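You operate a simulated robot arm through the tools that you are given. There is no shell and no other tool. Be economical: measure what you need, move in short steps, check, and stop when the job is done.

You run a simulated robot arm. Do the job below in one go: nothing can be reset, and whatever is moved stays where it is left.

Task
Put things in order on the top of the centre table. At the end: the beige small brush from the top of the centre table stands where the cream plain dough stood; the cream plain dough stands where the silver green-cap shaker stood; the white bulb from the top of the centre table stands on top of the white dial; the silver green-cap shaker stands where the white bulb stood; whatever was shut is shut again. Leave all else as you found it, and nothing knocked over.

The check looks at the end state, three seconds after you hand in, the way a careful person would. Anything else that was tipped, shoved, dropped, spilled or broken makes it a failure. A push-on lid holds only when it is set on centred and level and pressed home; a screw cap is set on level and turned clockwise until tight.

Robot
A 6-joint arm with a two-finger parallel gripper, fixed in place. Base frame: the origin is at the foot of the arm, x ahead of it, y to its left, z up; the work surface is at about z = 0. Readings come in mm, degrees, newtons and seconds.
With the tool pointing down near the work surface it reaches from about 160 to 420 mm from the base axis. Its first joint turns from -66.0 to 66.0 degrees. Payload 1.57 kg.
The tool frame sits at the grasp point between the pads (the TCP): z along the fingers, y along the line on which they close. The tips reach 30 mm beyond it. Largest opening 80 mm; finger width 17, thickness 12; the body of the gripper, 40 by 82 mm, starts 80 mm behind the TCP.
Orientation is told as [roll, pitch, yaw] about the base's x, y, z axes, in that order, counted from this pose: with the fingers straight down and closing along the base's y, the tool's x points along the base's -x, its y along +y and its z along -z.

Tools
- The arm moves only by the tool jog_arm. Its arguments are lists of equal length, an entry for each row: "linear": the shift along the tool's x, y, z in units of 500 mm (1.0 is 500 mm), a list of three; "rotation": the turn, a rotation vector about the tool's x, y, z in units of 45 degrees (1.0 is 45 degrees), a list of three; "fingers": the finger opening in mm, from 0 to 80. In form: {"linear": [[tx, ty, tz], ...], "rotation": [[rx, ry, rz], ...], "fingers": [fingers, ...]}. A call has 1 to 12 rows; each row is the pose to reach, as a shift and turn from the pose commanded when the call began, along the tool's axes at that moment. A call with a number of a shift or a turn outside -1 to 1 is refused whole. Rows are played at 5 a second. More than 50 mm and 8.6 degrees between two rows, or a gripper value outside its range, and nothing of the call is played. A pose out of reach is approached as far as the arm can. The call stops where the force on the tool passes 40 N (or 10 N more than at its start, if that is more) or the arm is blocked; 0.2 s more then pass. Each finger travels about 153 mm/s and halts on what it meets, pressing with about 33 N; the grip force reading is that of the motor and also rises with nothing between the fingers. The clock runs only during rows and for 0.2 s after the last one: add rows that repeat a pose to give the fingers time. It gives the time, the measured TCP pose, the force on the tool (base axes), the opening and the grip force at its end, in the units of the frame above (readings bear some noise), with the torque about the TCP (base axes, N m) and any sound that the robot's microphone picked up, and new pictures: "pictures" is both (left out), scene, wrist or none.
- Cameras (640 x 400 px; columns grow to the right, rows downward): "scene" is fixed at [44.5, -322.4, 415.9]; the picture's right is [0.82, -0.57, 0.00], its down [-0.38, -0.56, -0.73] and it looks along [0.41, 0.60, -0.68] (base axes); focal length 226 px, centre (320, 200). "wrist" rides on the gripper at [72, -7, -122] in the tool frame; the picture's right is [0.09, 1.00, 0.00], its down [-0.84, 0.08, -0.54] and it looks along [-0.54, 0.05, 0.84] (tool axes); focal length 238 px, centre (320, 200). There is no depth. A picture from a camera that has moved, and an enlarged one, comes with that camera's place and axes in the base frame and with its lens. The place of the scene camera against the robot may be out by one fixed shift of up to 18 mm in any direction.
- zoom(camera, box): a new picture of the part [left, top, right, bottom] of that camera's present view, enlarged. No time passes.
- finish_job(): hands the job in; it is judged then, once.

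Work in short steps. Places have to be worked out from the pictures, the camera data and where the tool is seen: move nearer, look again, correct. Check each grasp and each placing, and mend what went wrong. You have 120 turns and 200 pictures in all, those below and enlarged ones among them. Open the gripper and draw the arm clear of the work before you hand the job in, unless the task says otherwise; then end with one line.

The tools are called after "Request:" by a JSON object that holds its "op" and its "data". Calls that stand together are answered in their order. jog_arm: Moves the arm, as the interface text tells. Its arguments: {"type":"object","properties":{"linear":{"type":"array"},"rotation":{"type":"array"},"fingers":{"type":"array"},"pictures":{"type":"string","enum":["both","scene","wrist","none"]}},"required":["linear","rotation","fingers"]} The other tools are called the same way: zoom (camera, box) takes an enlarged picture of a part of a camera's view; finish_job () hands the job in.

At the start:

```text
time: 0.0
eef_pos: [273.9, 57.1, 236.3]
orientation: [0.0, 0.0, 0.1]
contact_force: [0.3, -0.4, -0.4]
moment: [-0.01, 0.03, -0.04]
grip_width: 80.0
finger_force: 0.0
```

scene: 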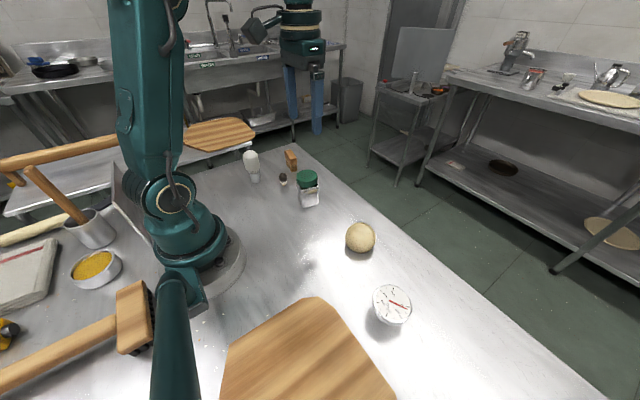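
wrist: 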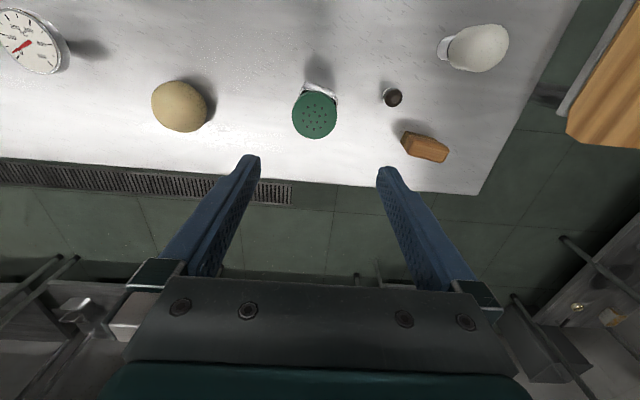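

I'll take enlarged looks at the objects on the table before any move.

Request:
{"op": "zoom", "data": {"camera": "scene", "box": [220, 130, 380, 230]}}

Request:
{"op": "zoom", "data": {"camera": "scene", "box": [300, 210, 460, 340]}}

Request:
{"op": "zoom", "data": {"camera": "wrist", "box": [280, 10, 540, 172]}}

Request:
{"op": "zoom", "data": {"camera": "wrist", "box": [0, 0, 260, 162]}}

Request:
{"op": "zoom", "data": {"camera": "scene", "box": [0, 180, 240, 400]}}

```text
4.00 times, centred on (300, 180) of scene
camera zoom: at [44.5, -322.4, 415.9], right [0.82, -0.57, 0.0], down [-0.38, -0.56, -0.73], along [0.41, 0.6, -0.68], focal length 904 px, centre (400, 280)
```

zoom: 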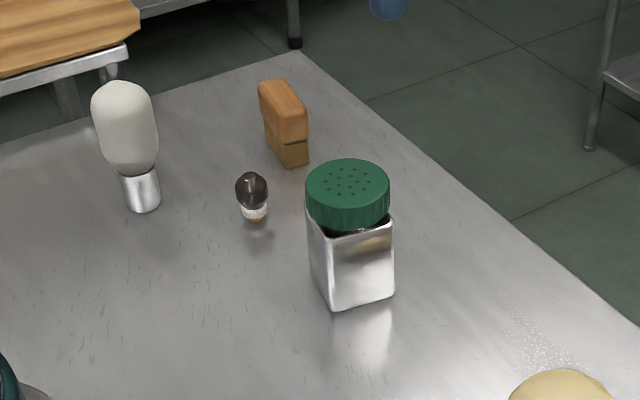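

```text
3.08 times, centred on (380, 275) of scene
camera zoom: at [44.5, -322.4, 415.9], right [0.82, -0.57, 0.0], down [-0.38, -0.56, -0.73], along [0.41, 0.6, -0.68], focal length 695 px, centre (135, -31)
```

zoom: 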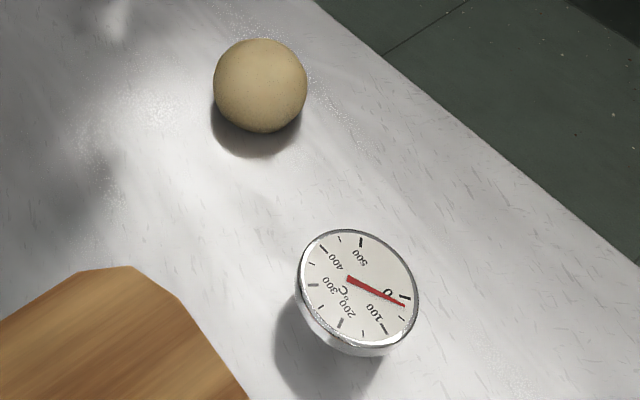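

```text
2.46 times, centred on (410, 91) of wrist
camera zoom: at [202.3, 50.8, 358.2], right [-0.09, 1.0, 0.0], down [0.84, 0.08, 0.54], along [0.54, 0.05, -0.84], focal length 587 px, centre (98, 468)
```

zoom: 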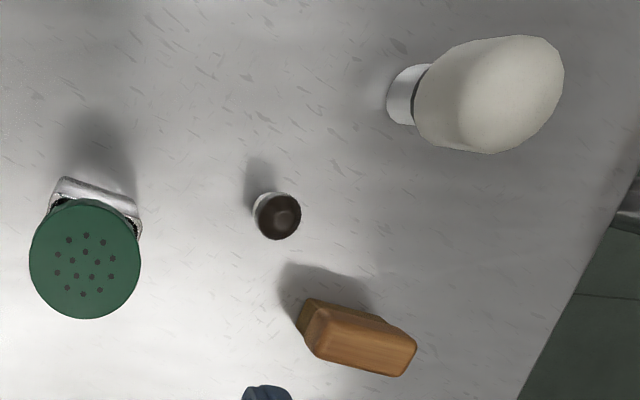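

```text
2.46 times, centred on (130, 81) of wrist
camera zoom: at [202.3, 50.8, 358.2], right [-0.09, 1.0, 0.0], down [0.84, 0.08, 0.54], along [0.54, 0.05, -0.84], focal length 587 px, centre (788, 493)
```

zoom: 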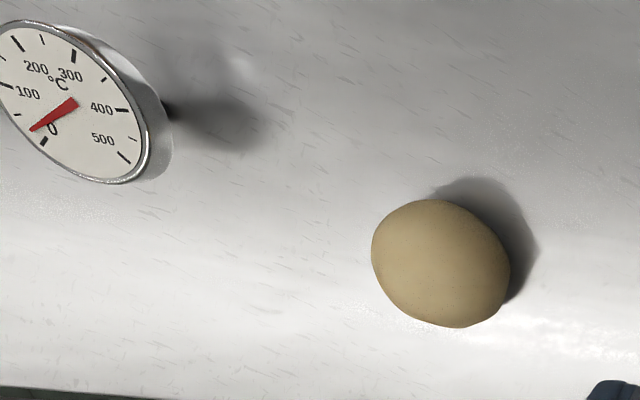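

```text
1.82 times, centred on (120, 290) of scene
camera zoom: at [44.5, -322.4, 415.9], right [0.82, -0.57, 0.0], down [-0.38, -0.56, -0.73], along [0.41, 0.6, -0.68], focal length 411 px, centre (684, 36)
```

zoom: 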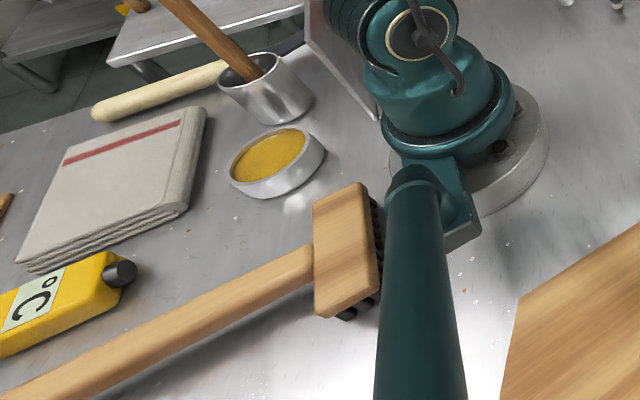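

The objects sit roughly at: shaker (269,49), dough (285,-129), dark item (250,152), wooden item (310,213), bulb (191,205) and dial (228,-285). I'll move above the left group for a closer look to tell which item is the brush.

Request:
{"op": "jog_arm", "data": {"linear": [[0.027, 0.056, 0.043], [0.054, 0.113, 0.086], [0.081, 0.17, 0.129], [0.108, 0.226, 0.172], [0.108, 0.226, 0.172]], "rotation": [[0, 0, 0], [0, 0, 0], [0, 0, 0], [0, 0, 0], [0, 0, 0]], "fingers": [80, 80, 80, 80, 80], "pictures": "both"}}

```text
time: 1.2
eef_pos: [218.8, 169.8, 150.4]
orientation: [-0.1, 0.0, 0.2]
contact_force: [-1.1, 0.9, 0.6]
moment: [0.04, 0.02, 0.0]
grip_width: 80.0
finger_force: 0.0
camera wrist: at [147.0, 164.0, 271.8], right [-0.09, 1.0, 0.0], down [0.84, 0.08, 0.54], along [0.54, 0.05, -0.84], focal length 238 px, centre (320, 200)
```

scene: 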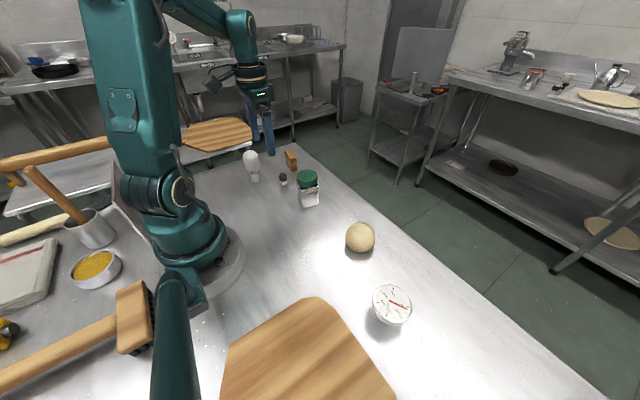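
wrist: 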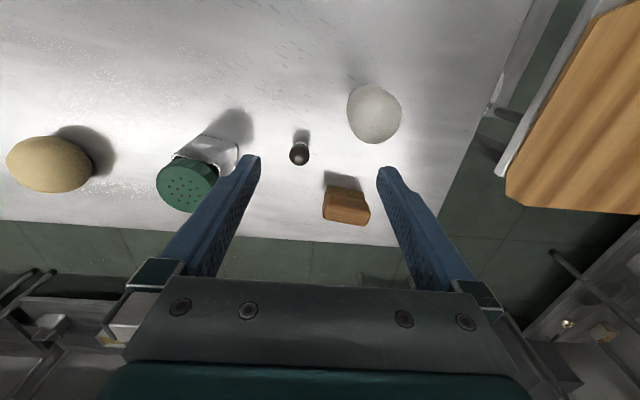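

Triangulation agrees with the first estimates: wooden item (309,212), dark item (251,151). I'll zoom on the wooden and dark items.

Request:
{"op": "zoom", "data": {"camera": "wrist", "box": [270, 70, 430, 240]}}

Request:
{"op": "zoom", "data": {"camera": "scene", "box": [230, 135, 330, 215]}}

```text
2.35 times, centred on (350, 155) of wrist
camera zoom: at [147.0, 164.0, 271.8], right [-0.09, 1.0, 0.0], down [0.84, 0.08, 0.54], along [0.54, 0.05, -0.84], focal length 561 px, centre (249, 306)
```

zoom: 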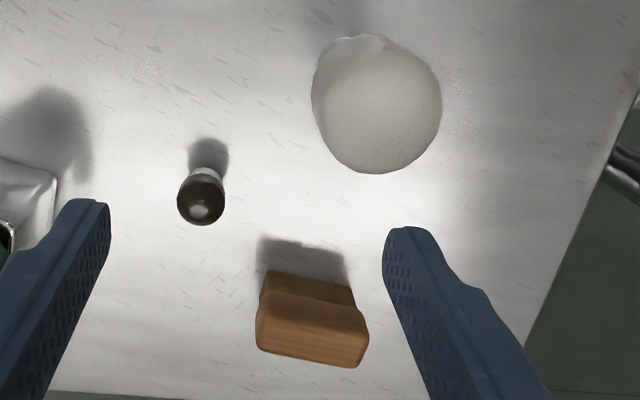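

```text
5.00 times, centred on (280, 175) of scene
camera zoom: at [44.5, -322.4, 415.9], right [0.82, -0.57, 0.0], down [-0.38, -0.56, -0.73], along [0.41, 0.6, -0.68], focal length 1130 px, centre (520, 325)
```

zoom: 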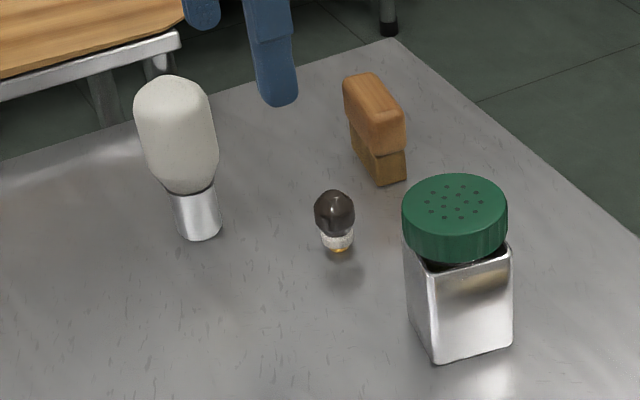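

I need to be sure which item is bulb and which is brush, so I'll zoom tightly on each.

Request:
{"op": "zoom", "data": {"camera": "scene", "box": [236, 145, 276, 187]}}

Request:
{"op": "zoom", "data": {"camera": "scene", "box": [274, 145, 306, 191]}}

Request:
{"op": "zoom", "data": {"camera": "wrist", "box": [320, 70, 420, 150]}}

Request:
{"op": "zoom", "data": {"camera": "wrist", "box": [310, 165, 385, 235]}}

```text
9.52 times, centred on (256, 166) of scene
camera zoom: at [44.5, -322.4, 415.9], right [0.82, -0.57, 0.0], down [-0.38, -0.56, -0.73], along [0.41, 0.6, -0.68], focal length 2152 px, centre (930, 524)
```

zoom: 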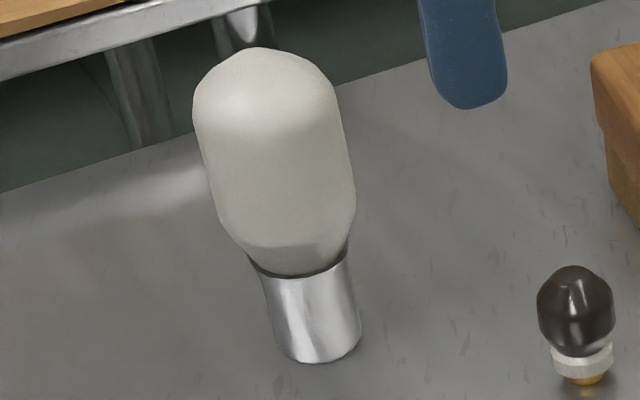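

```text
8.70 times, centred on (290, 168) of scene
camera zoom: at [44.5, -322.4, 415.9], right [0.82, -0.57, 0.0], down [-0.38, -0.56, -0.73], along [0.41, 0.6, -0.68], focal length 1965 px, centre (581, 478)
```

zoom: 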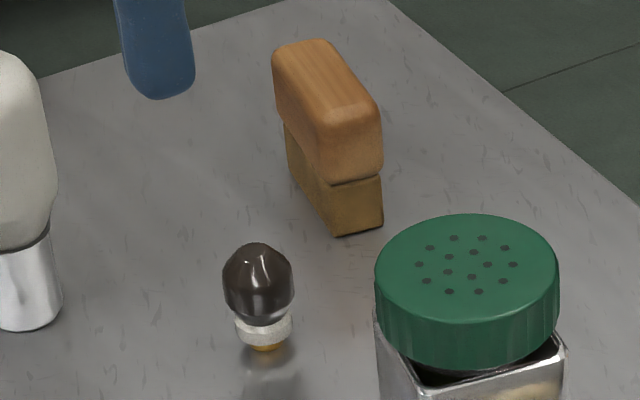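

```text
5.00 times, centred on (370, 110) of wrist
camera zoom: at [147.0, 164.0, 271.8], right [-0.09, 1.0, 0.0], down [0.84, 0.08, 0.54], along [0.54, 0.05, -0.84], focal length 1192 px, centre (70, 650)
```

zoom: 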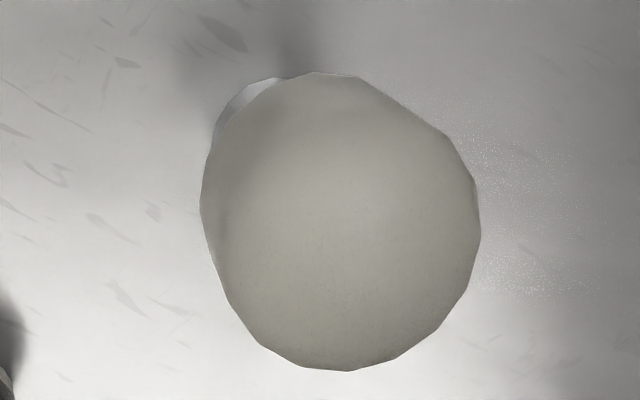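

```text
5.71 times, centred on (348, 200) of wrist
camera zoom: at [147.0, 164.0, 271.8], right [-0.09, 1.0, 0.0], down [0.84, 0.08, 0.54], along [0.54, 0.05, -0.84], focal length 1362 px, centre (163, 200)
```

zoom: 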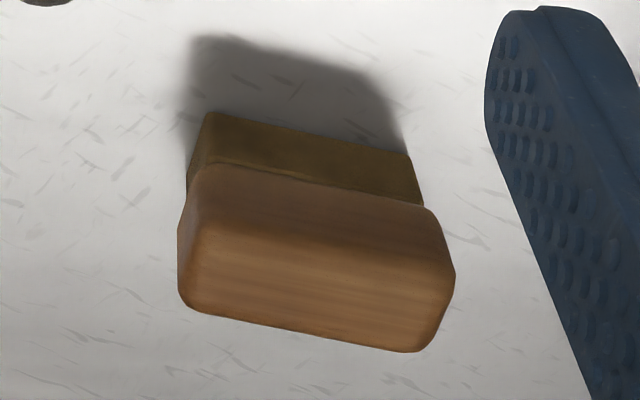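

The white bulb is about 43 mm across near (189,211). The dark item is a small black bulb and stays, and the wooden block is the brush. Next I'll look at the dial, travelling high.

Request:
{"op": "jog_arm", "data": {"linear": [[0, -0.02, -0.08], [0.0, -0.1, -0.1], [0.0, -0.19, -0.1], [0, -0.28, -0.1], [0.0, -0.37, -0.1], [0.03, -0.46, -0.1], [0.06, -0.55, -0.1], [0.09, -0.64, -0.1], [0.12, -0.73, -0.1], [0.15, -0.8, -0.1], [0.18, -0.86, -0.1], [0.18, -0.86, -0.1]], "rotation": [[0, 0, 0], [0, 0, 0], [0, 0, 0], [0, 0, 0], [0, 0, 0], [0, 0, 0], [0, 0, 0], [0, 0, 0], [0, 0, 0], [0, 0, 0], [0, 0, 0], [0, 0, 0]], "fingers": [80, 80, 80, 80, 80, 80, 80, 80, 80, 80, 80, 80], "pictures": "wrist"}}

```text
time: 3.8
eef_pos: [131.2, -260.5, 200.7]
orientation: [0.0, 0.0, 0.1]
contact_force: [-0.5, -0.7, 0.4]
moment: [0.0, 0.0, 0.01]
grip_width: 79.8
finger_force: 0.1
camera wrist: at [58.3, -266.8, 321.9], right [-0.09, 1.0, 0.0], down [0.84, 0.08, 0.54], along [0.54, 0.05, -0.84], focal length 238 px, centre (320, 200)
```

wrist: 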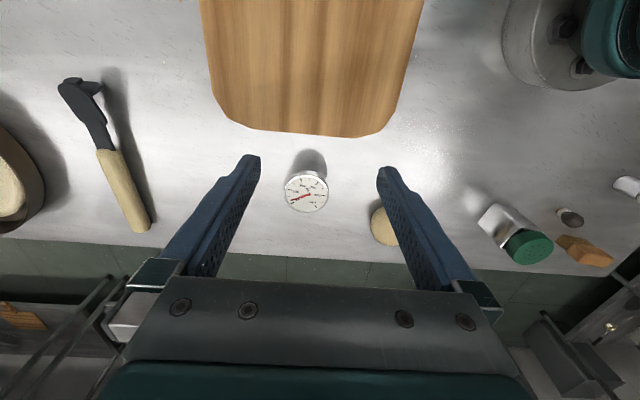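

Request:
{"op": "zoom", "data": {"camera": "wrist", "box": [256, 140, 356, 220]}}

Request:
{"op": "zoom", "data": {"camera": "scene", "box": [350, 270, 430, 340]}}

```text
5.00 times, centred on (306, 180) of wrist
camera zoom: at [58.3, -266.8, 321.9], right [-0.09, 1.0, 0.0], down [0.84, 0.08, 0.54], along [0.54, 0.05, -0.84], focal length 1192 px, centre (390, 300)
```

zoom: 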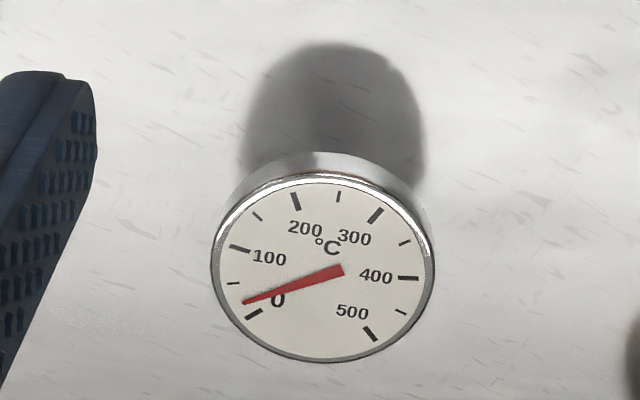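

```text
5.71 times, centred on (390, 305) of scene
camera zoom: at [44.5, -322.4, 415.9], right [0.82, -0.57, 0.0], down [-0.38, -0.56, -0.73], along [0.41, 0.6, -0.68], focal length 1291 px, centre (-80, -400)
```

zoom: 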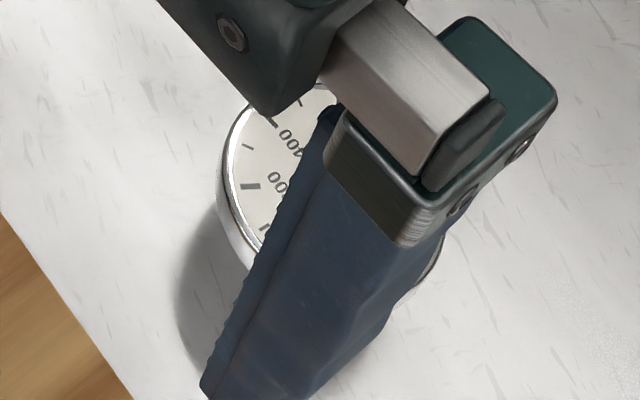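

The dial is flat-topped, about 60 mm across with its top at z≈45, near (226,-269). I'll move to the middle so the scene camera sees the dial freely, and use the wrist view to measure the shaker.

Request:
{"op": "jog_arm", "data": {"linear": [[-0.03, 0.09, 0], [-0.06, 0.18, 0], [-0.09, 0.27, 0], [-0.12, 0.36, 0], [-0.14, 0.45, 0], [-0.14, 0.54, 0], [-0.14, 0.62, 0], [-0.14, 0.62, 0]], "rotation": [[0, 0, 0], [0, 0, 0], [0, 0, 0], [0, 0, 0], [0, 0, 0], [0, 0, 0], [0, 0, 0], [0, 0, 0]], "fingers": [80, 80, 80, 80, 80, 80, 80, 80], "pictures": "wrist"}}

Request:
{"op": "zoom", "data": {"camera": "scene", "box": [350, 270, 430, 340]}}

Request:
{"op": "zoom", "data": {"camera": "wrist", "box": [270, 110, 390, 200]}}

```text
time: 5.6
eef_pos: [201.0, 50.2, 199.7]
orientation: [0.0, 0.0, 0.1]
contact_force: [0.8, 0.4, 0.5]
moment: [0.0, -0.02, -0.02]
grip_width: 80.2
finger_force: 0.0
camera wrist: at [128.4, 44.3, 321.4], right [-0.09, 1.0, 0.0], down [0.84, 0.08, 0.54], along [0.54, 0.05, -0.84], focal length 238 px, centre (320, 200)
```

wrist: 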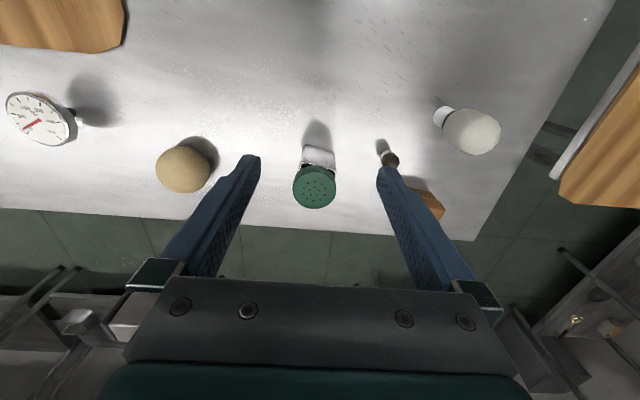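

```text
5.71 times, centred on (390, 305) of scene
camera zoom: at [44.5, -322.4, 415.9], right [0.82, -0.57, 0.0], down [-0.38, -0.56, -0.73], along [0.41, 0.6, -0.68], focal length 1291 px, centre (-80, -400)
```

zoom: 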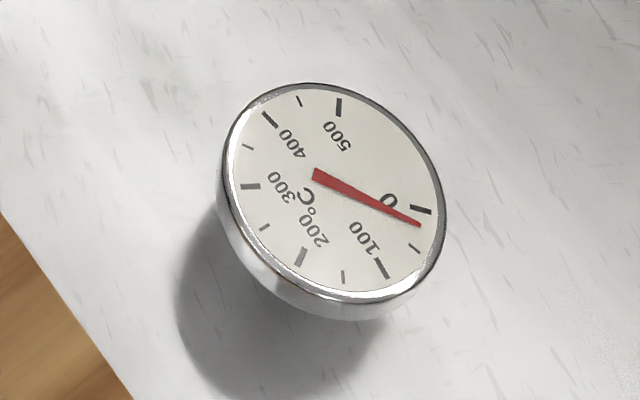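

```text
4.44 times, centred on (330, 155) of wrist
camera zoom: at [128.4, 44.3, 321.4], right [-0.09, 1.0, 0.0], down [0.84, 0.08, 0.54], along [0.54, 0.05, -0.84], focal length 1059 px, centre (276, 400)
```

zoom: 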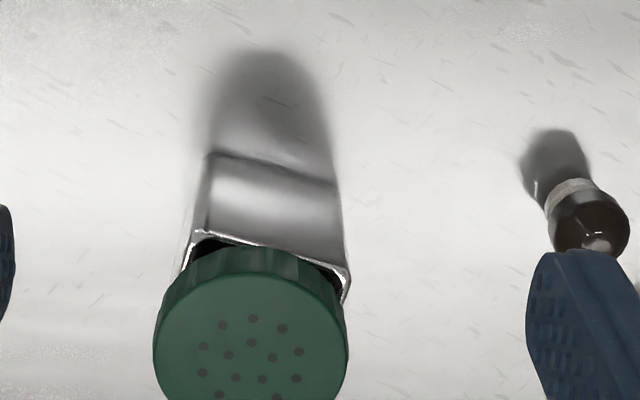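

The dial seems to stand on a narrow stem; I'll zoom into it and the other items from this view.

Request:
{"op": "zoom", "data": {"camera": "wrist", "box": [0, 70, 120, 160]}}

Request:
{"op": "zoom", "data": {"camera": "wrist", "box": [400, 90, 520, 180]}}

Request:
{"op": "zoom", "data": {"camera": "wrist", "box": [140, 120, 260, 210]}}

Request:
{"op": "zoom", "data": {"camera": "wrist", "box": [270, 140, 390, 230]}}

```text
4.44 times, centred on (60, 115) of wrist
camera zoom: at [128.4, 44.3, 321.4], right [-0.09, 1.0, 0.0], down [0.84, 0.08, 0.54], along [0.54, 0.05, -0.84], focal length 1059 px, centre (1476, 578)
```

zoom: 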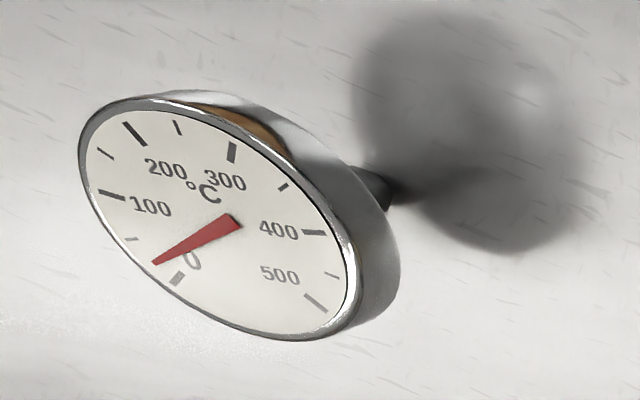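

```text
4.44 times, centred on (460, 135) of wrist
camera zoom: at [128.4, 44.3, 321.4], right [-0.09, 1.0, 0.0], down [0.84, 0.08, 0.54], along [0.54, 0.05, -0.84], focal length 1059 px, centre (-302, 489)
```

zoom: 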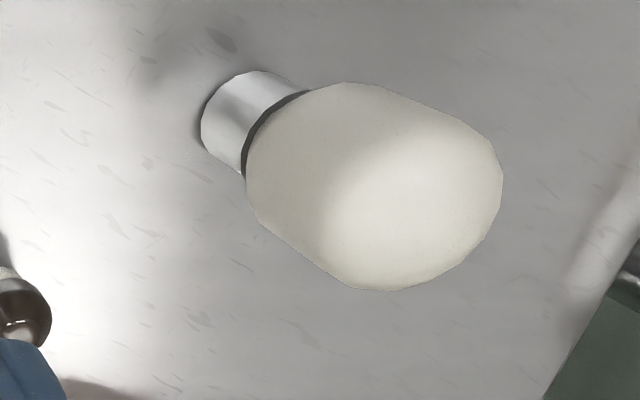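

```text
4.44 times, centred on (200, 165) of wrist
camera zoom: at [128.4, 44.3, 321.4], right [-0.09, 1.0, 0.0], down [0.84, 0.08, 0.54], along [0.54, 0.05, -0.84], focal length 1059 px, centre (853, 356)
```

zoom: 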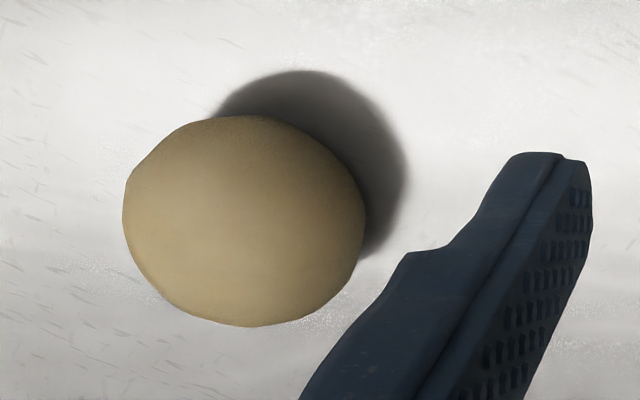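

```text
4.44 times, centred on (330, 185) of wrist
camera zoom: at [128.4, 44.3, 321.4], right [-0.09, 1.0, 0.0], down [0.84, 0.08, 0.54], along [0.54, 0.05, -0.84], focal length 1059 px, centre (276, 267)
```

zoom: 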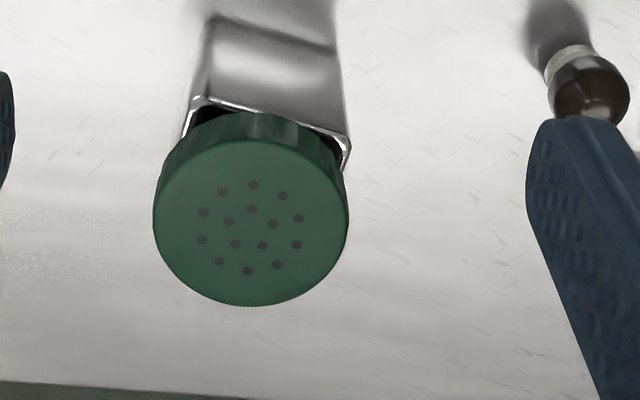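

Dial face centre confirmed at about (226,-269,46), on a thin stem. Bulb axis is about (189,209). I'll hover over the bulb to align.

Request:
{"op": "jog_arm", "data": {"linear": [[0.005, 0.08, 0.0], [0.01, 0.16, 0.02], [0.016, 0.24, 0.04], [0.022, 0.318, 0.08], [0.022, 0.318, 0.08]], "rotation": [[0, 0, 0], [0, 0, 0], [0, 0, 0], [0, 0, 0], [0, 0, 0]], "fingers": [80, 80, 80, 80, 80], "pictures": "both"}}

Request:
{"op": "zoom", "data": {"camera": "wrist", "box": [240, 90, 400, 210]}}

Request:
{"op": "zoom", "data": {"camera": "scene", "box": [220, 130, 300, 190]}}

```text
time: 6.8
eef_pos: [188.0, 209.8, 159.0]
orientation: [-0.1, -0.1, 0.0]
contact_force: [-0.3, -0.9, -0.4]
moment: [0.02, -0.03, 0.0]
grip_width: 79.8
finger_force: 0.0
camera wrist: at [116.7, 203.4, 280.5], right [-0.09, 1.0, 0.0], down [0.84, 0.08, 0.54], along [0.54, 0.05, -0.84], focal length 238 px, centre (320, 200)
```

scene: 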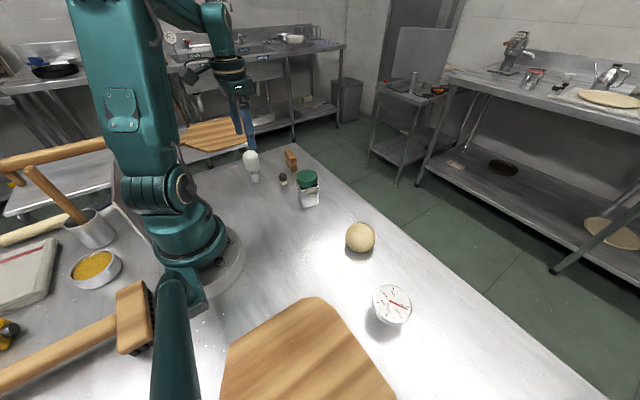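
wrist: 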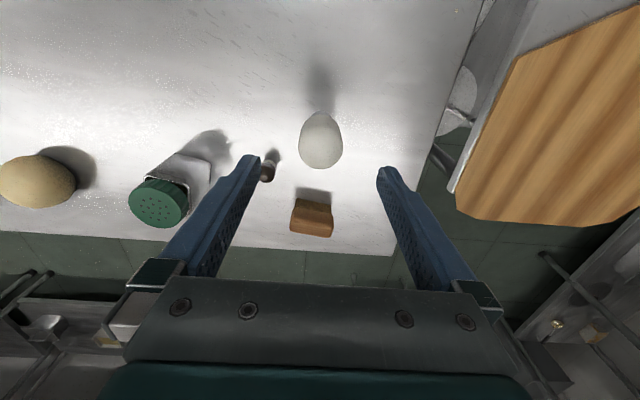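

```text
3.33 times, centred on (320, 150) of wrist
camera zoom: at [116.7, 203.4, 280.5], right [-0.09, 1.0, 0.0], down [0.84, 0.08, 0.54], along [0.54, 0.05, -0.84], focal length 794 px, centre (320, 367)
```

zoom: 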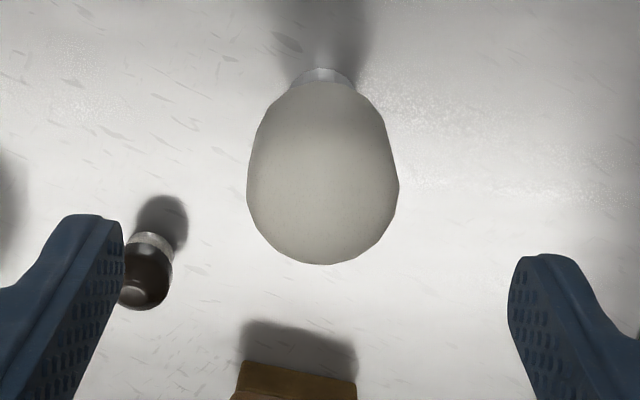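

```text
6.67 times, centred on (260, 160) of scene
camera zoom: at [44.5, -322.4, 415.9], right [0.82, -0.57, 0.0], down [-0.38, -0.56, -0.73], along [0.41, 0.6, -0.68], focal length 1506 px, centre (720, 467)
```

zoom: 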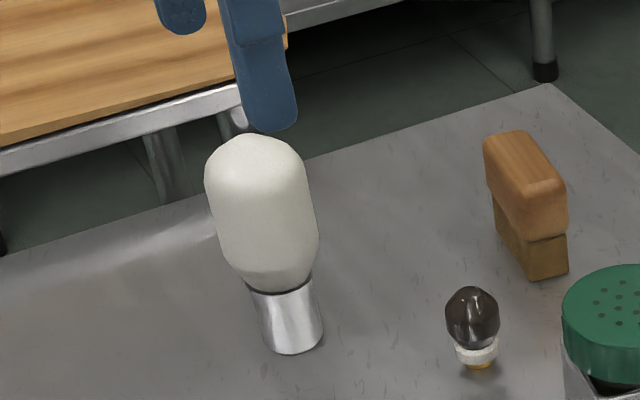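

Bulb axis is about (189,210.3), body about 40 mm wide. I'll lower to z≈63 with the fingers open on both sides.

Request:
{"op": "jog_arm", "data": {"linear": [[-0.001, 0, 0.06], [-0.002, 0, 0.12], [-0.002, 0, 0.16], [-0.002, 0, 0.192], [-0.002, 0, 0.192]], "rotation": [[0, 0, 0], [0, 0, 0], [0, 0, 0], [0, 0, 0], [0, 0, 0]], "fingers": [80, 80, 80, 80, 80], "pictures": "both"}}

```text
time: 8.0
eef_pos: [190.1, 207.4, 64.3]
orientation: [-0.1, 0.1, 0.0]
contact_force: [1.1, -0.1, 0.0]
moment: [-0.01, 0.02, 0.02]
grip_width: 80.0
finger_force: 0.0
camera wrist: at [118.1, 202.9, 185.6], right [-0.09, 1.0, 0.0], down [0.84, 0.08, 0.54], along [0.54, 0.05, -0.84], focal length 238 px, centre (320, 200)
```

scene: 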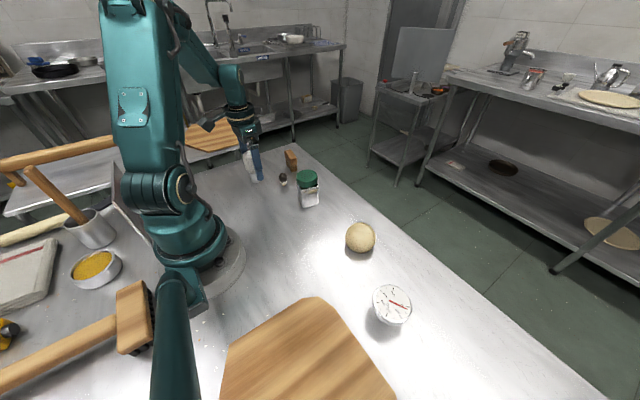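
wrist: 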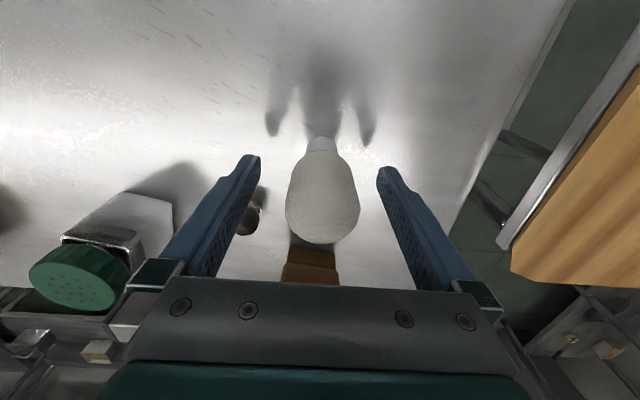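

Bulb is centred between the fingers. I'll close slowly.

Request:
{"op": "jog_arm", "data": {"linear": [[0, 0, 0], [0, 0, 0], [0, 0, 0], [0, 0, 0], [0, 0, 0], [0, 0, 0], [0, 0, 0], [0, 0, 0]], "rotation": [[0, 0, 0], [0, 0, 0], [0, 0, 0], [0, 0, 0], [0, 0, 0], [0, 0, 0], [0, 0, 0], [0, 0, 0]], "fingers": [60, 50, 46, 43, 40, 37, 32, 32], "pictures": "wrist"}}

```text
time: 9.8
eef_pos: [189.7, 208.8, 64.5]
orientation: [0.0, 0.0, 0.1]
contact_force: [-0.4, 0.1, 0.1]
moment: [0.02, -0.02, -0.01]
grip_width: 38.3
finger_force: 33.2
camera wrist: at [118.1, 203.0, 185.9], right [-0.09, 1.0, 0.0], down [0.84, 0.08, 0.54], along [0.54, 0.05, -0.84], focal length 238 px, centre (320, 200)
```

wrist: 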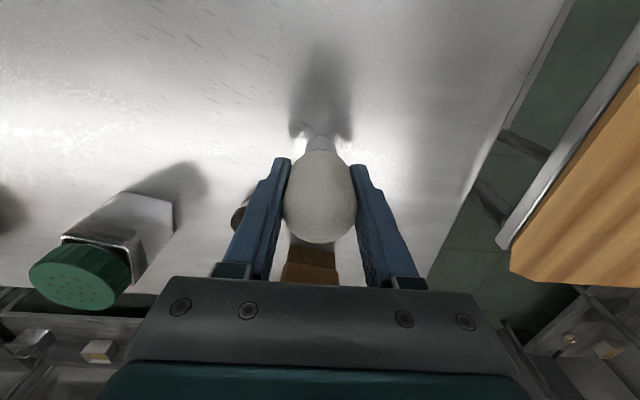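

Gripped at 38 mm. Lifting 140 mm and checking.

Request:
{"op": "jog_arm", "data": {"linear": [[0, 0, -0.02], [0, 0, -0.08], [0, 0, -0.16], [0, 0, -0.24], [0, 0, -0.28], [0, 0, -0.28]], "rotation": [[0, 0, 0], [0, 0, 0], [0, 0, 0], [0, 0, 0], [0, 0, 0], [0, 0, 0]], "fingers": [30, 30, 30, 30, 30, 30], "pictures": "both"}}

Request:
{"op": "zoom", "data": {"camera": "scene", "box": [200, 90, 280, 170]}}

```text
time: 11.2
eef_pos: [190.4, 208.8, 204.7]
orientation: [0.0, 0.0, 0.2]
contact_force: [1.1, 0.5, -1.4]
moment: [0.01, -0.04, -0.01]
grip_width: 38.4
finger_force: 32.9
camera wrist: at [117.6, 202.5, 325.9], right [-0.09, 1.0, 0.0], down [0.84, 0.08, 0.54], along [0.54, 0.05, -0.84], focal length 238 px, centre (320, 200)
```

scene: 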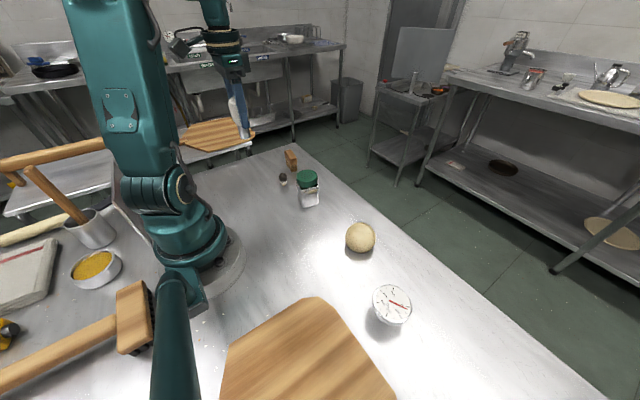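
wrist: 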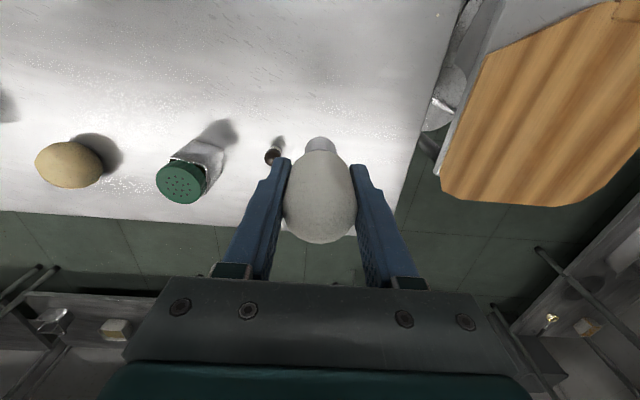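

```text
5.00 times, centred on (240, 130) of scene
camera zoom: at [44.5, -322.4, 415.9], right [0.82, -0.57, 0.0], down [-0.38, -0.56, -0.73], along [0.41, 0.6, -0.68], focal length 1130 px, centre (720, 550)
```

zoom: 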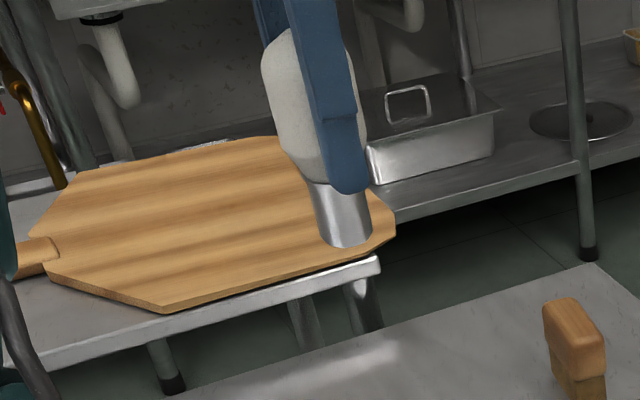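

Bulb held upright. Carrying it across at z≈205 to above the dial (226,-269).

Request:
{"op": "jog_arm", "data": {"linear": [[-0.01, -0.08, 0], [-0.02, -0.17, 0], [-0.03, -0.26, 0], [-0.04, -0.35, 0], [-0.05, -0.44, 0], [-0.06, -0.53, 0], [-0.07, -0.62, 0], [-0.072, -0.71, 0], [-0.072, -0.8, 0], [-0.072, -0.88, 0], [-0.072, -0.957, 0], [-0.072, -0.957, 0]], "rotation": [[0, 0, 0], [0, 0, 0], [0, 0, 0], [0, 0, 0], [0, 0, 0], [0, 0, 0], [0, 0, 0], [0, 0, 0], [0, 0, 0], [0, 0, 0], [0, 0, 0], [0, 0, 0]], "fingers": [30, 30, 30, 30, 30, 30, 30, 30, 30, 30, 30, 30], "pictures": "both"}}

```text
time: 13.8
eef_pos: [225.6, -268.2, 204.1]
orientation: [0.2, -0.1, 0.2]
contact_force: [-1.0, -0.5, -1.4]
moment: [-0.03, 0.02, 0.0]
grip_width: 38.4
finger_force: 32.8
camera wrist: at [154.7, -275.2, 325.6], right [-0.09, 1.0, 0.0], down [0.84, 0.08, 0.54], along [0.54, 0.05, -0.84], focal length 238 px, centre (320, 200)
```

scene: 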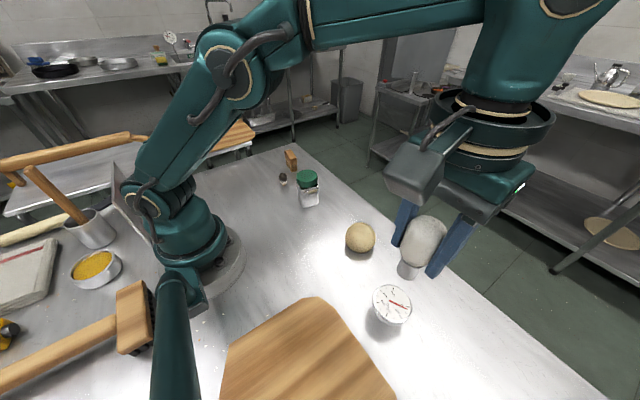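
wrist: 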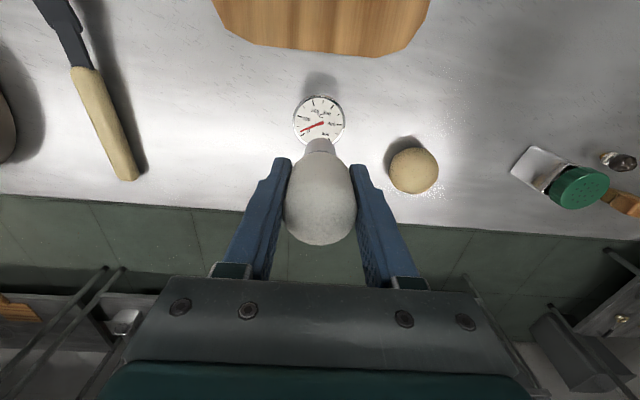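

Dial centre re-measured at (225.3,-269.5), and the bulb axis agrees within 1–2 mm. Lowering to about 12 mm above the face.

Request:
{"op": "jog_arm", "data": {"linear": [[0, 0, 0.05], [0, 0, 0.1], [0, 0, 0.14], [0, 0, 0.162], [0, 0, 0.162]], "rotation": [[0, 0, 0], [0, 0, 0], [0, 0, 0], [0, 0, 0], [0, 0, 0]], "fingers": [30, 30, 30, 30, 30], "pictures": "wrist"}}

Request:
{"op": "zoom", "data": {"camera": "scene", "box": [340, 240, 460, 340]}}

Request:
{"op": "zoom", "data": {"camera": "wrist", "box": [260, 90, 380, 180]}}

```text
time: 15.0
eef_pos: [227.4, -270.7, 122.8]
orientation: [-0.1, 0.0, 0.2]
contact_force: [-1.0, -0.7, -0.5]
moment: [-0.01, -0.01, 0.01]
grip_width: 38.5
finger_force: 32.9
camera wrist: at [155.4, -276.1, 244.7], right [-0.09, 1.0, 0.0], down [0.84, 0.08, 0.54], along [0.54, 0.05, -0.84], focal length 238 px, centre (320, 200)
```

wrist: 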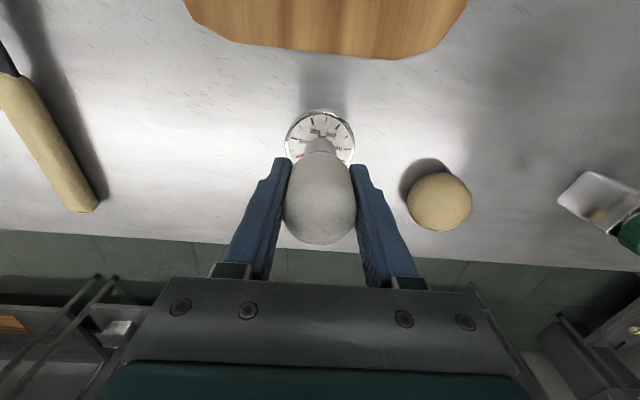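

```text
4.00 times, centred on (400, 290) of scene
camera zoom: at [44.5, -322.4, 415.9], right [0.82, -0.57, 0.0], down [-0.38, -0.56, -0.73], along [0.41, 0.6, -0.68], focal length 904 px, centre (0, -160)
```

zoom: 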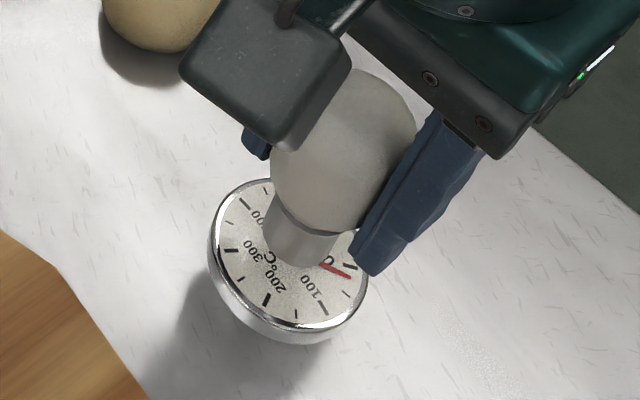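

```text
4.44 times, centred on (320, 135) of wrist
camera zoom: at [155.4, -276.1, 244.7], right [-0.09, 1.0, 0.0], down [0.84, 0.08, 0.54], along [0.54, 0.05, -0.84], focal length 1059 px, centre (320, 489)
```

zoom: 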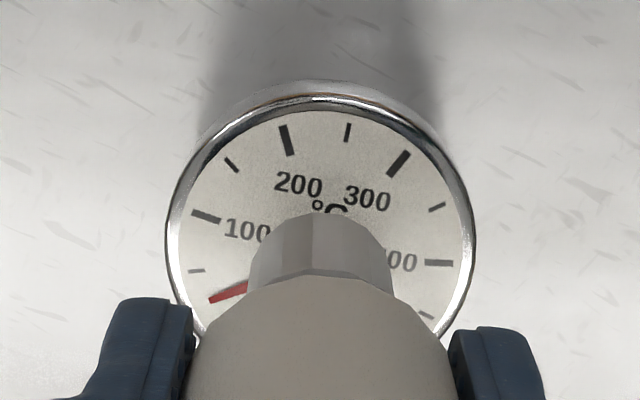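

Bulb base is centred over the dial. I'll ease down in small increments and watch the force.

Request:
{"op": "jog_arm", "data": {"linear": [[0, 0, 0.008], [0, 0, 0.014], [0, 0, 0.018], [0, 0, 0.02], [0, 0, 0.02]], "rotation": [[0, 0, 0], [0, 0, 0], [0, 0, 0], [0, 0, 0], [0, 0, 0]], "fingers": [30, 30, 30, 30, 30], "pictures": "none"}}

Request:
{"op": "zoom", "data": {"camera": "scene", "box": [340, 240, 460, 340]}}

```text
time: 16.2
eef_pos: [227.1, -270.2, 113.0]
orientation: [0.0, 0.1, 0.1]
contact_force: [0.0, 0.1, -0.9]
moment: [0.01, -0.01, -0.01]
grip_width: 38.6
finger_force: 33.3
```

```text
4.00 times, centred on (400, 290) of scene
camera zoom: at [44.5, -322.4, 415.9], right [0.82, -0.57, 0.0], down [-0.38, -0.56, -0.73], along [0.41, 0.6, -0.68], focal length 904 px, centre (0, -160)
```

zoom: 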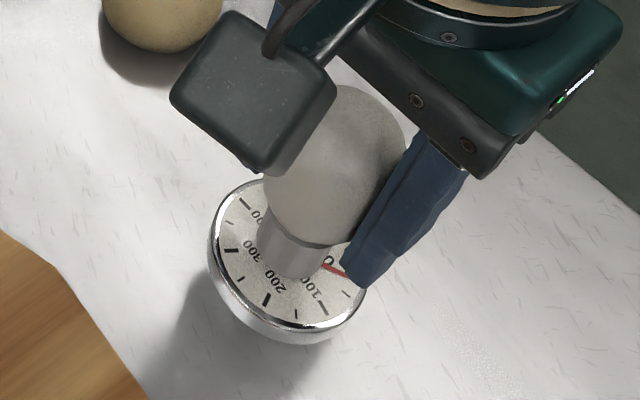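

No contact yet. I'll continue in 1 mm steps.

Request:
{"op": "jog_arm", "data": {"linear": [[0, 0, 0.002], [0, 0, 0.004], [0, 0, 0.004]], "rotation": [[0, 0, 0], [0, 0, 0], [0, 0, 0]], "fingers": [30, 30, 30], "pictures": "none"}}

Request:
{"op": "jog_arm", "data": {"linear": [[0, 0, 0.001], [0, 0, 0.002], [0, 0, 0.002]], "rotation": [[0, 0, 0], [0, 0, 0], [0, 0, 0]], "fingers": [30, 30, 30], "pictures": "none"}}

Request:
{"op": "zoom", "data": {"camera": "scene", "box": [340, 240, 460, 340]}}

```text
time: 17.0
eef_pos: [227.0, -270.1, 112.0]
orientation: [0.0, 0.0, 0.1]
contact_force: [-0.2, 0.0, -0.8]
moment: [0.03, 0.01, -0.02]
grip_width: 38.2
finger_force: 33.2
```

```text
time: 17.8
eef_pos: [227.6, -269.2, 110.4]
orientation: [0.0, 0.0, 0.2]
contact_force: [0.7, 0.8, -0.5]
moment: [0.02, -0.01, 0.02]
grip_width: 38.3
finger_force: 32.8
```

```text
4.00 times, centred on (400, 290) of scene
camera zoom: at [44.5, -322.4, 415.9], right [0.82, -0.57, 0.0], down [-0.38, -0.56, -0.73], along [0.41, 0.6, -0.68], focal length 904 px, centre (0, -160)
```

zoom: 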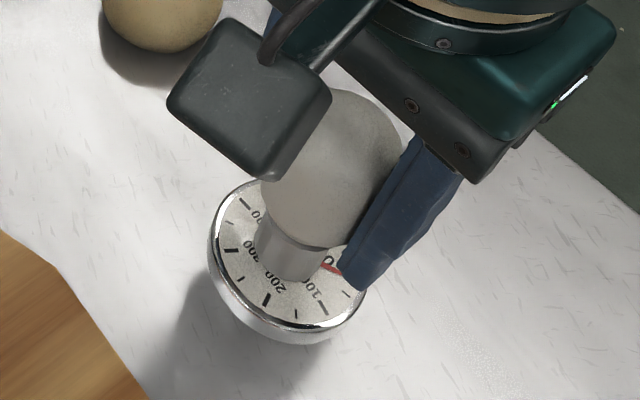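

Still free. A few more 0.5–1 mm steps.

Request:
{"op": "jog_arm", "data": {"linear": [[0, 0, 0.002], [0, 0, 0.002]], "rotation": [[0, 0, 0], [0, 0, 0]], "fingers": [30, 30], "pictures": "none"}}

Request:
{"op": "jog_arm", "data": {"linear": [[0, 0, 0.002], [0, 0, 0.002]], "rotation": [[0, 0, 0], [0, 0, 0]], "fingers": [30, 30], "pictures": "none"}}

Request:
{"op": "zoom", "data": {"camera": "scene", "box": [360, 265, 430, 325]}}

```text
time: 18.4
eef_pos: [226.8, -270.4, 109.6]
orientation: [-0.1, 0.1, 0.2]
contact_force: [0.5, -0.5, -0.6]
moment: [0.01, -0.01, 0.0]
grip_width: 38.4
finger_force: 32.8
```

```text
time: 19.0
eef_pos: [227.5, -270.4, 109.4]
orientation: [-0.1, -0.2, 0.1]
contact_force: [-0.7, 0.6, 8.7]
moment: [0.05, 0.05, 0.01]
grip_width: 38.1
finger_force: 32.5
```

```text
6.67 times, centred on (395, 295) of scene
camera zoom: at [44.5, -322.4, 415.9], right [0.82, -0.57, 0.0], down [-0.38, -0.56, -0.73], along [0.41, 0.6, -0.68], focal length 1506 px, centre (-180, -433)
```

zoom: 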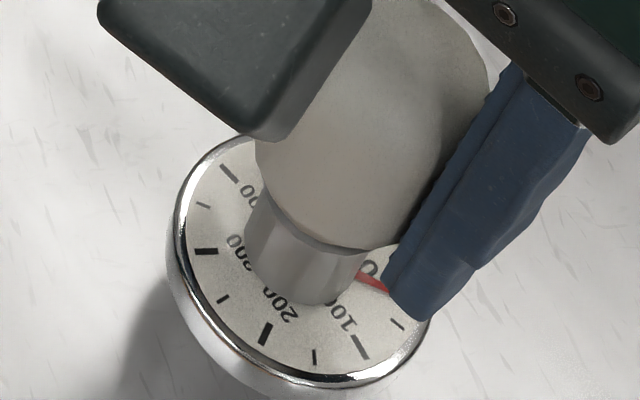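

Contact (8.7 N) at z≈109, so the bulb is seated. I'll ease the pressure slightly, open slowly, and look.

Request:
{"op": "jog_arm", "data": {"linear": [[0, 0, -0.001], [0, 0, -0.001], [0, 0, -0.001], [0, 0, -0.001], [0, 0, -0.001], [0, 0, -0.001], [0, 0, -0.001]], "rotation": [[0, 0, 0], [0, 0, 0], [0, 0, 0], [0, 0, 0], [0, 0, 0], [0, 0, 0], [0, 0, 0]], "fingers": [30, 38, 41, 44, 52, 64, 80], "pictures": "wrist"}}

Request:
{"op": "zoom", "data": {"camera": "scene", "box": [340, 240, 460, 340]}}

```text
time: 20.6
eef_pos: [226.0, -269.7, 109.5]
orientation: [0.0, 0.1, 0.0]
contact_force: [-0.5, -0.1, 0.2]
moment: [0.03, 0.02, -0.01]
grip_width: 80.1
finger_force: 0.1
camera wrist: at [154.8, -275.7, 230.5], right [-0.09, 1.0, 0.0], down [0.84, 0.08, 0.54], along [0.54, 0.05, -0.84], focal length 238 px, centre (320, 200)
```

wrist: 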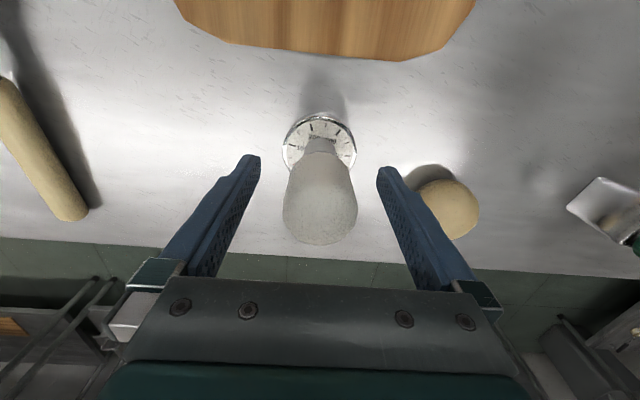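

```text
4.00 times, centred on (400, 290) of scene
camera zoom: at [44.5, -322.4, 415.9], right [0.82, -0.57, 0.0], down [-0.38, -0.56, -0.73], along [0.41, 0.6, -0.68], focal length 904 px, centre (0, -160)
```

zoom: 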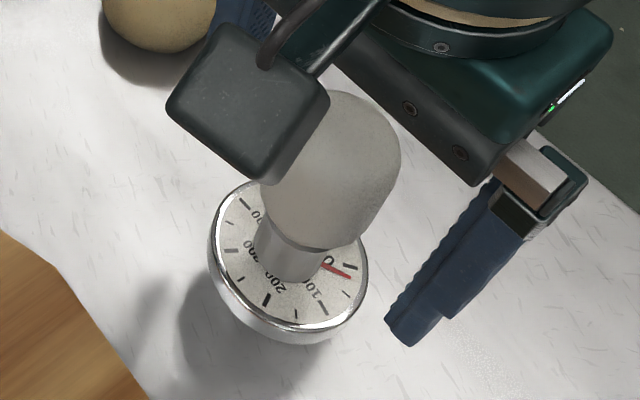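

The bulb stands alone on the dial. I'll rise straight up, then go to above the shaker (266,51).

Request:
{"op": "jog_arm", "data": {"linear": [[0, 0, -0.05], [0, 0, -0.14], [0, 0, -0.23], [0, 0.09, -0.23], [-0.02, 0.18, -0.23], [-0.04, 0.27, -0.23], [-0.06, 0.36, -0.23], [-0.08, 0.45, -0.22], [-0.08, 0.54, -0.2], [-0.08, 0.62, -0.16], [-0.08, 0.641, -0.142], [-0.08, 0.641, -0.142]], "rotation": [[0, 0, 0], [0, 0, 0], [0, 0, 0], [0, 0, 0], [0, 0, 0], [0, 0, 0], [0, 0, 0], [0, 0, 0], [0, 0, 0], [0, 0, 0], [0, 0, 0], [0, 0, 0]], "fingers": [80, 80, 80, 80, 80, 80, 80, 80, 80, 80, 80, 80], "pictures": "both"}}

Request:
{"op": "zoom", "data": {"camera": "wrist", "box": [250, 80, 390, 180]}}

Request:
{"op": "zoom", "data": {"camera": "scene", "box": [340, 210, 460, 340]}}

```text
time: 23.2
eef_pos: [267.8, 50.8, 180.4]
orientation: [-0.1, -0.1, 0.0]
contact_force: [0.3, 0.3, 0.4]
moment: [0.06, 0.01, 0.03]
grip_width: 80.2
finger_force: 0.1
camera wrist: at [195.0, 45.3, 301.5], right [-0.09, 1.0, 0.0], down [0.84, 0.08, 0.54], along [0.54, 0.05, -0.84], focal length 238 px, centre (320, 200)
```

scene: 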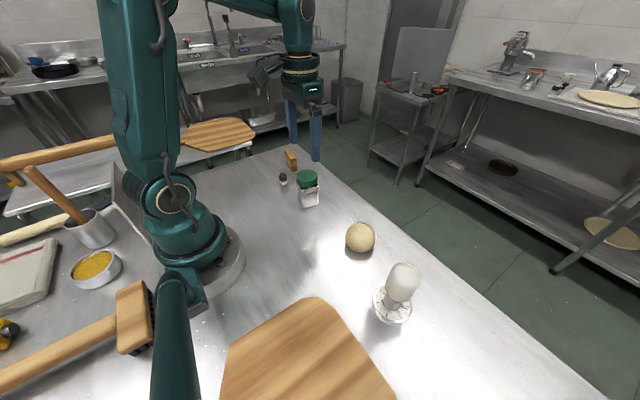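
wrist: 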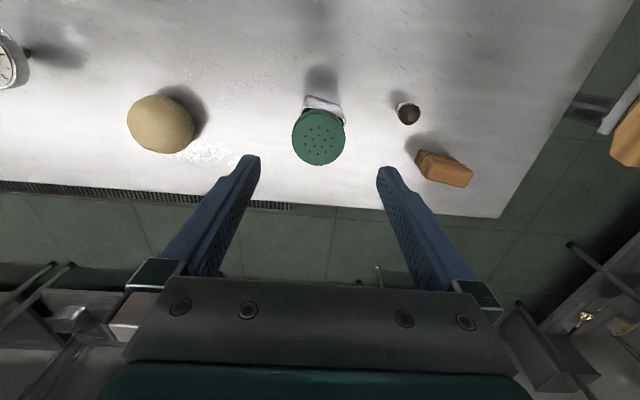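

```text
4.00 times, centred on (320, 130) of wrist
camera zoom: at [195.0, 45.3, 301.5], right [-0.09, 1.0, 0.0], down [0.84, 0.08, 0.54], along [0.54, 0.05, -0.84], focal length 953 px, centre (320, 480)
```

zoom: 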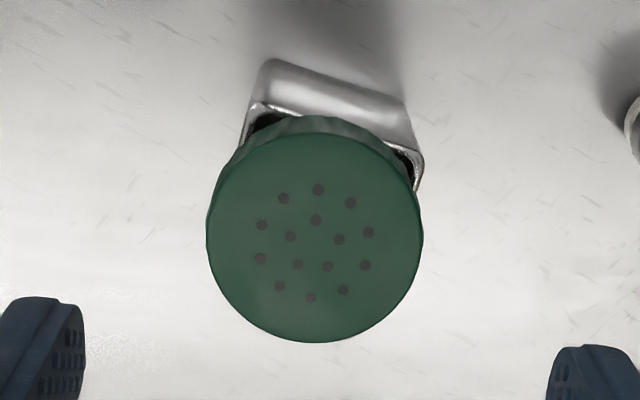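

```text
3.08 times, centred on (400, 275) of scene
camera zoom: at [44.5, -322.4, 415.9], right [0.82, -0.57, 0.0], down [-0.38, -0.56, -0.73], along [0.41, 0.6, -0.68], focal length 695 px, centre (74, -31)
```

zoom: 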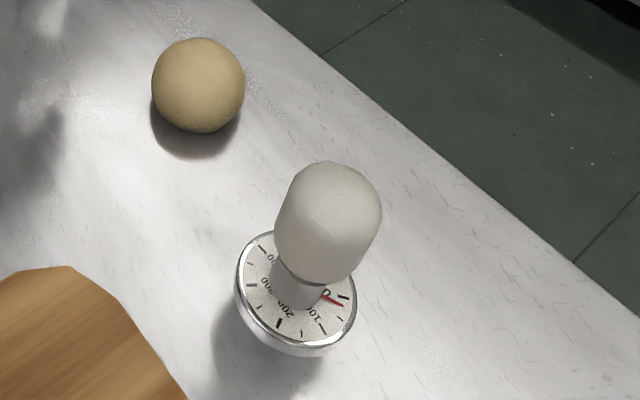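

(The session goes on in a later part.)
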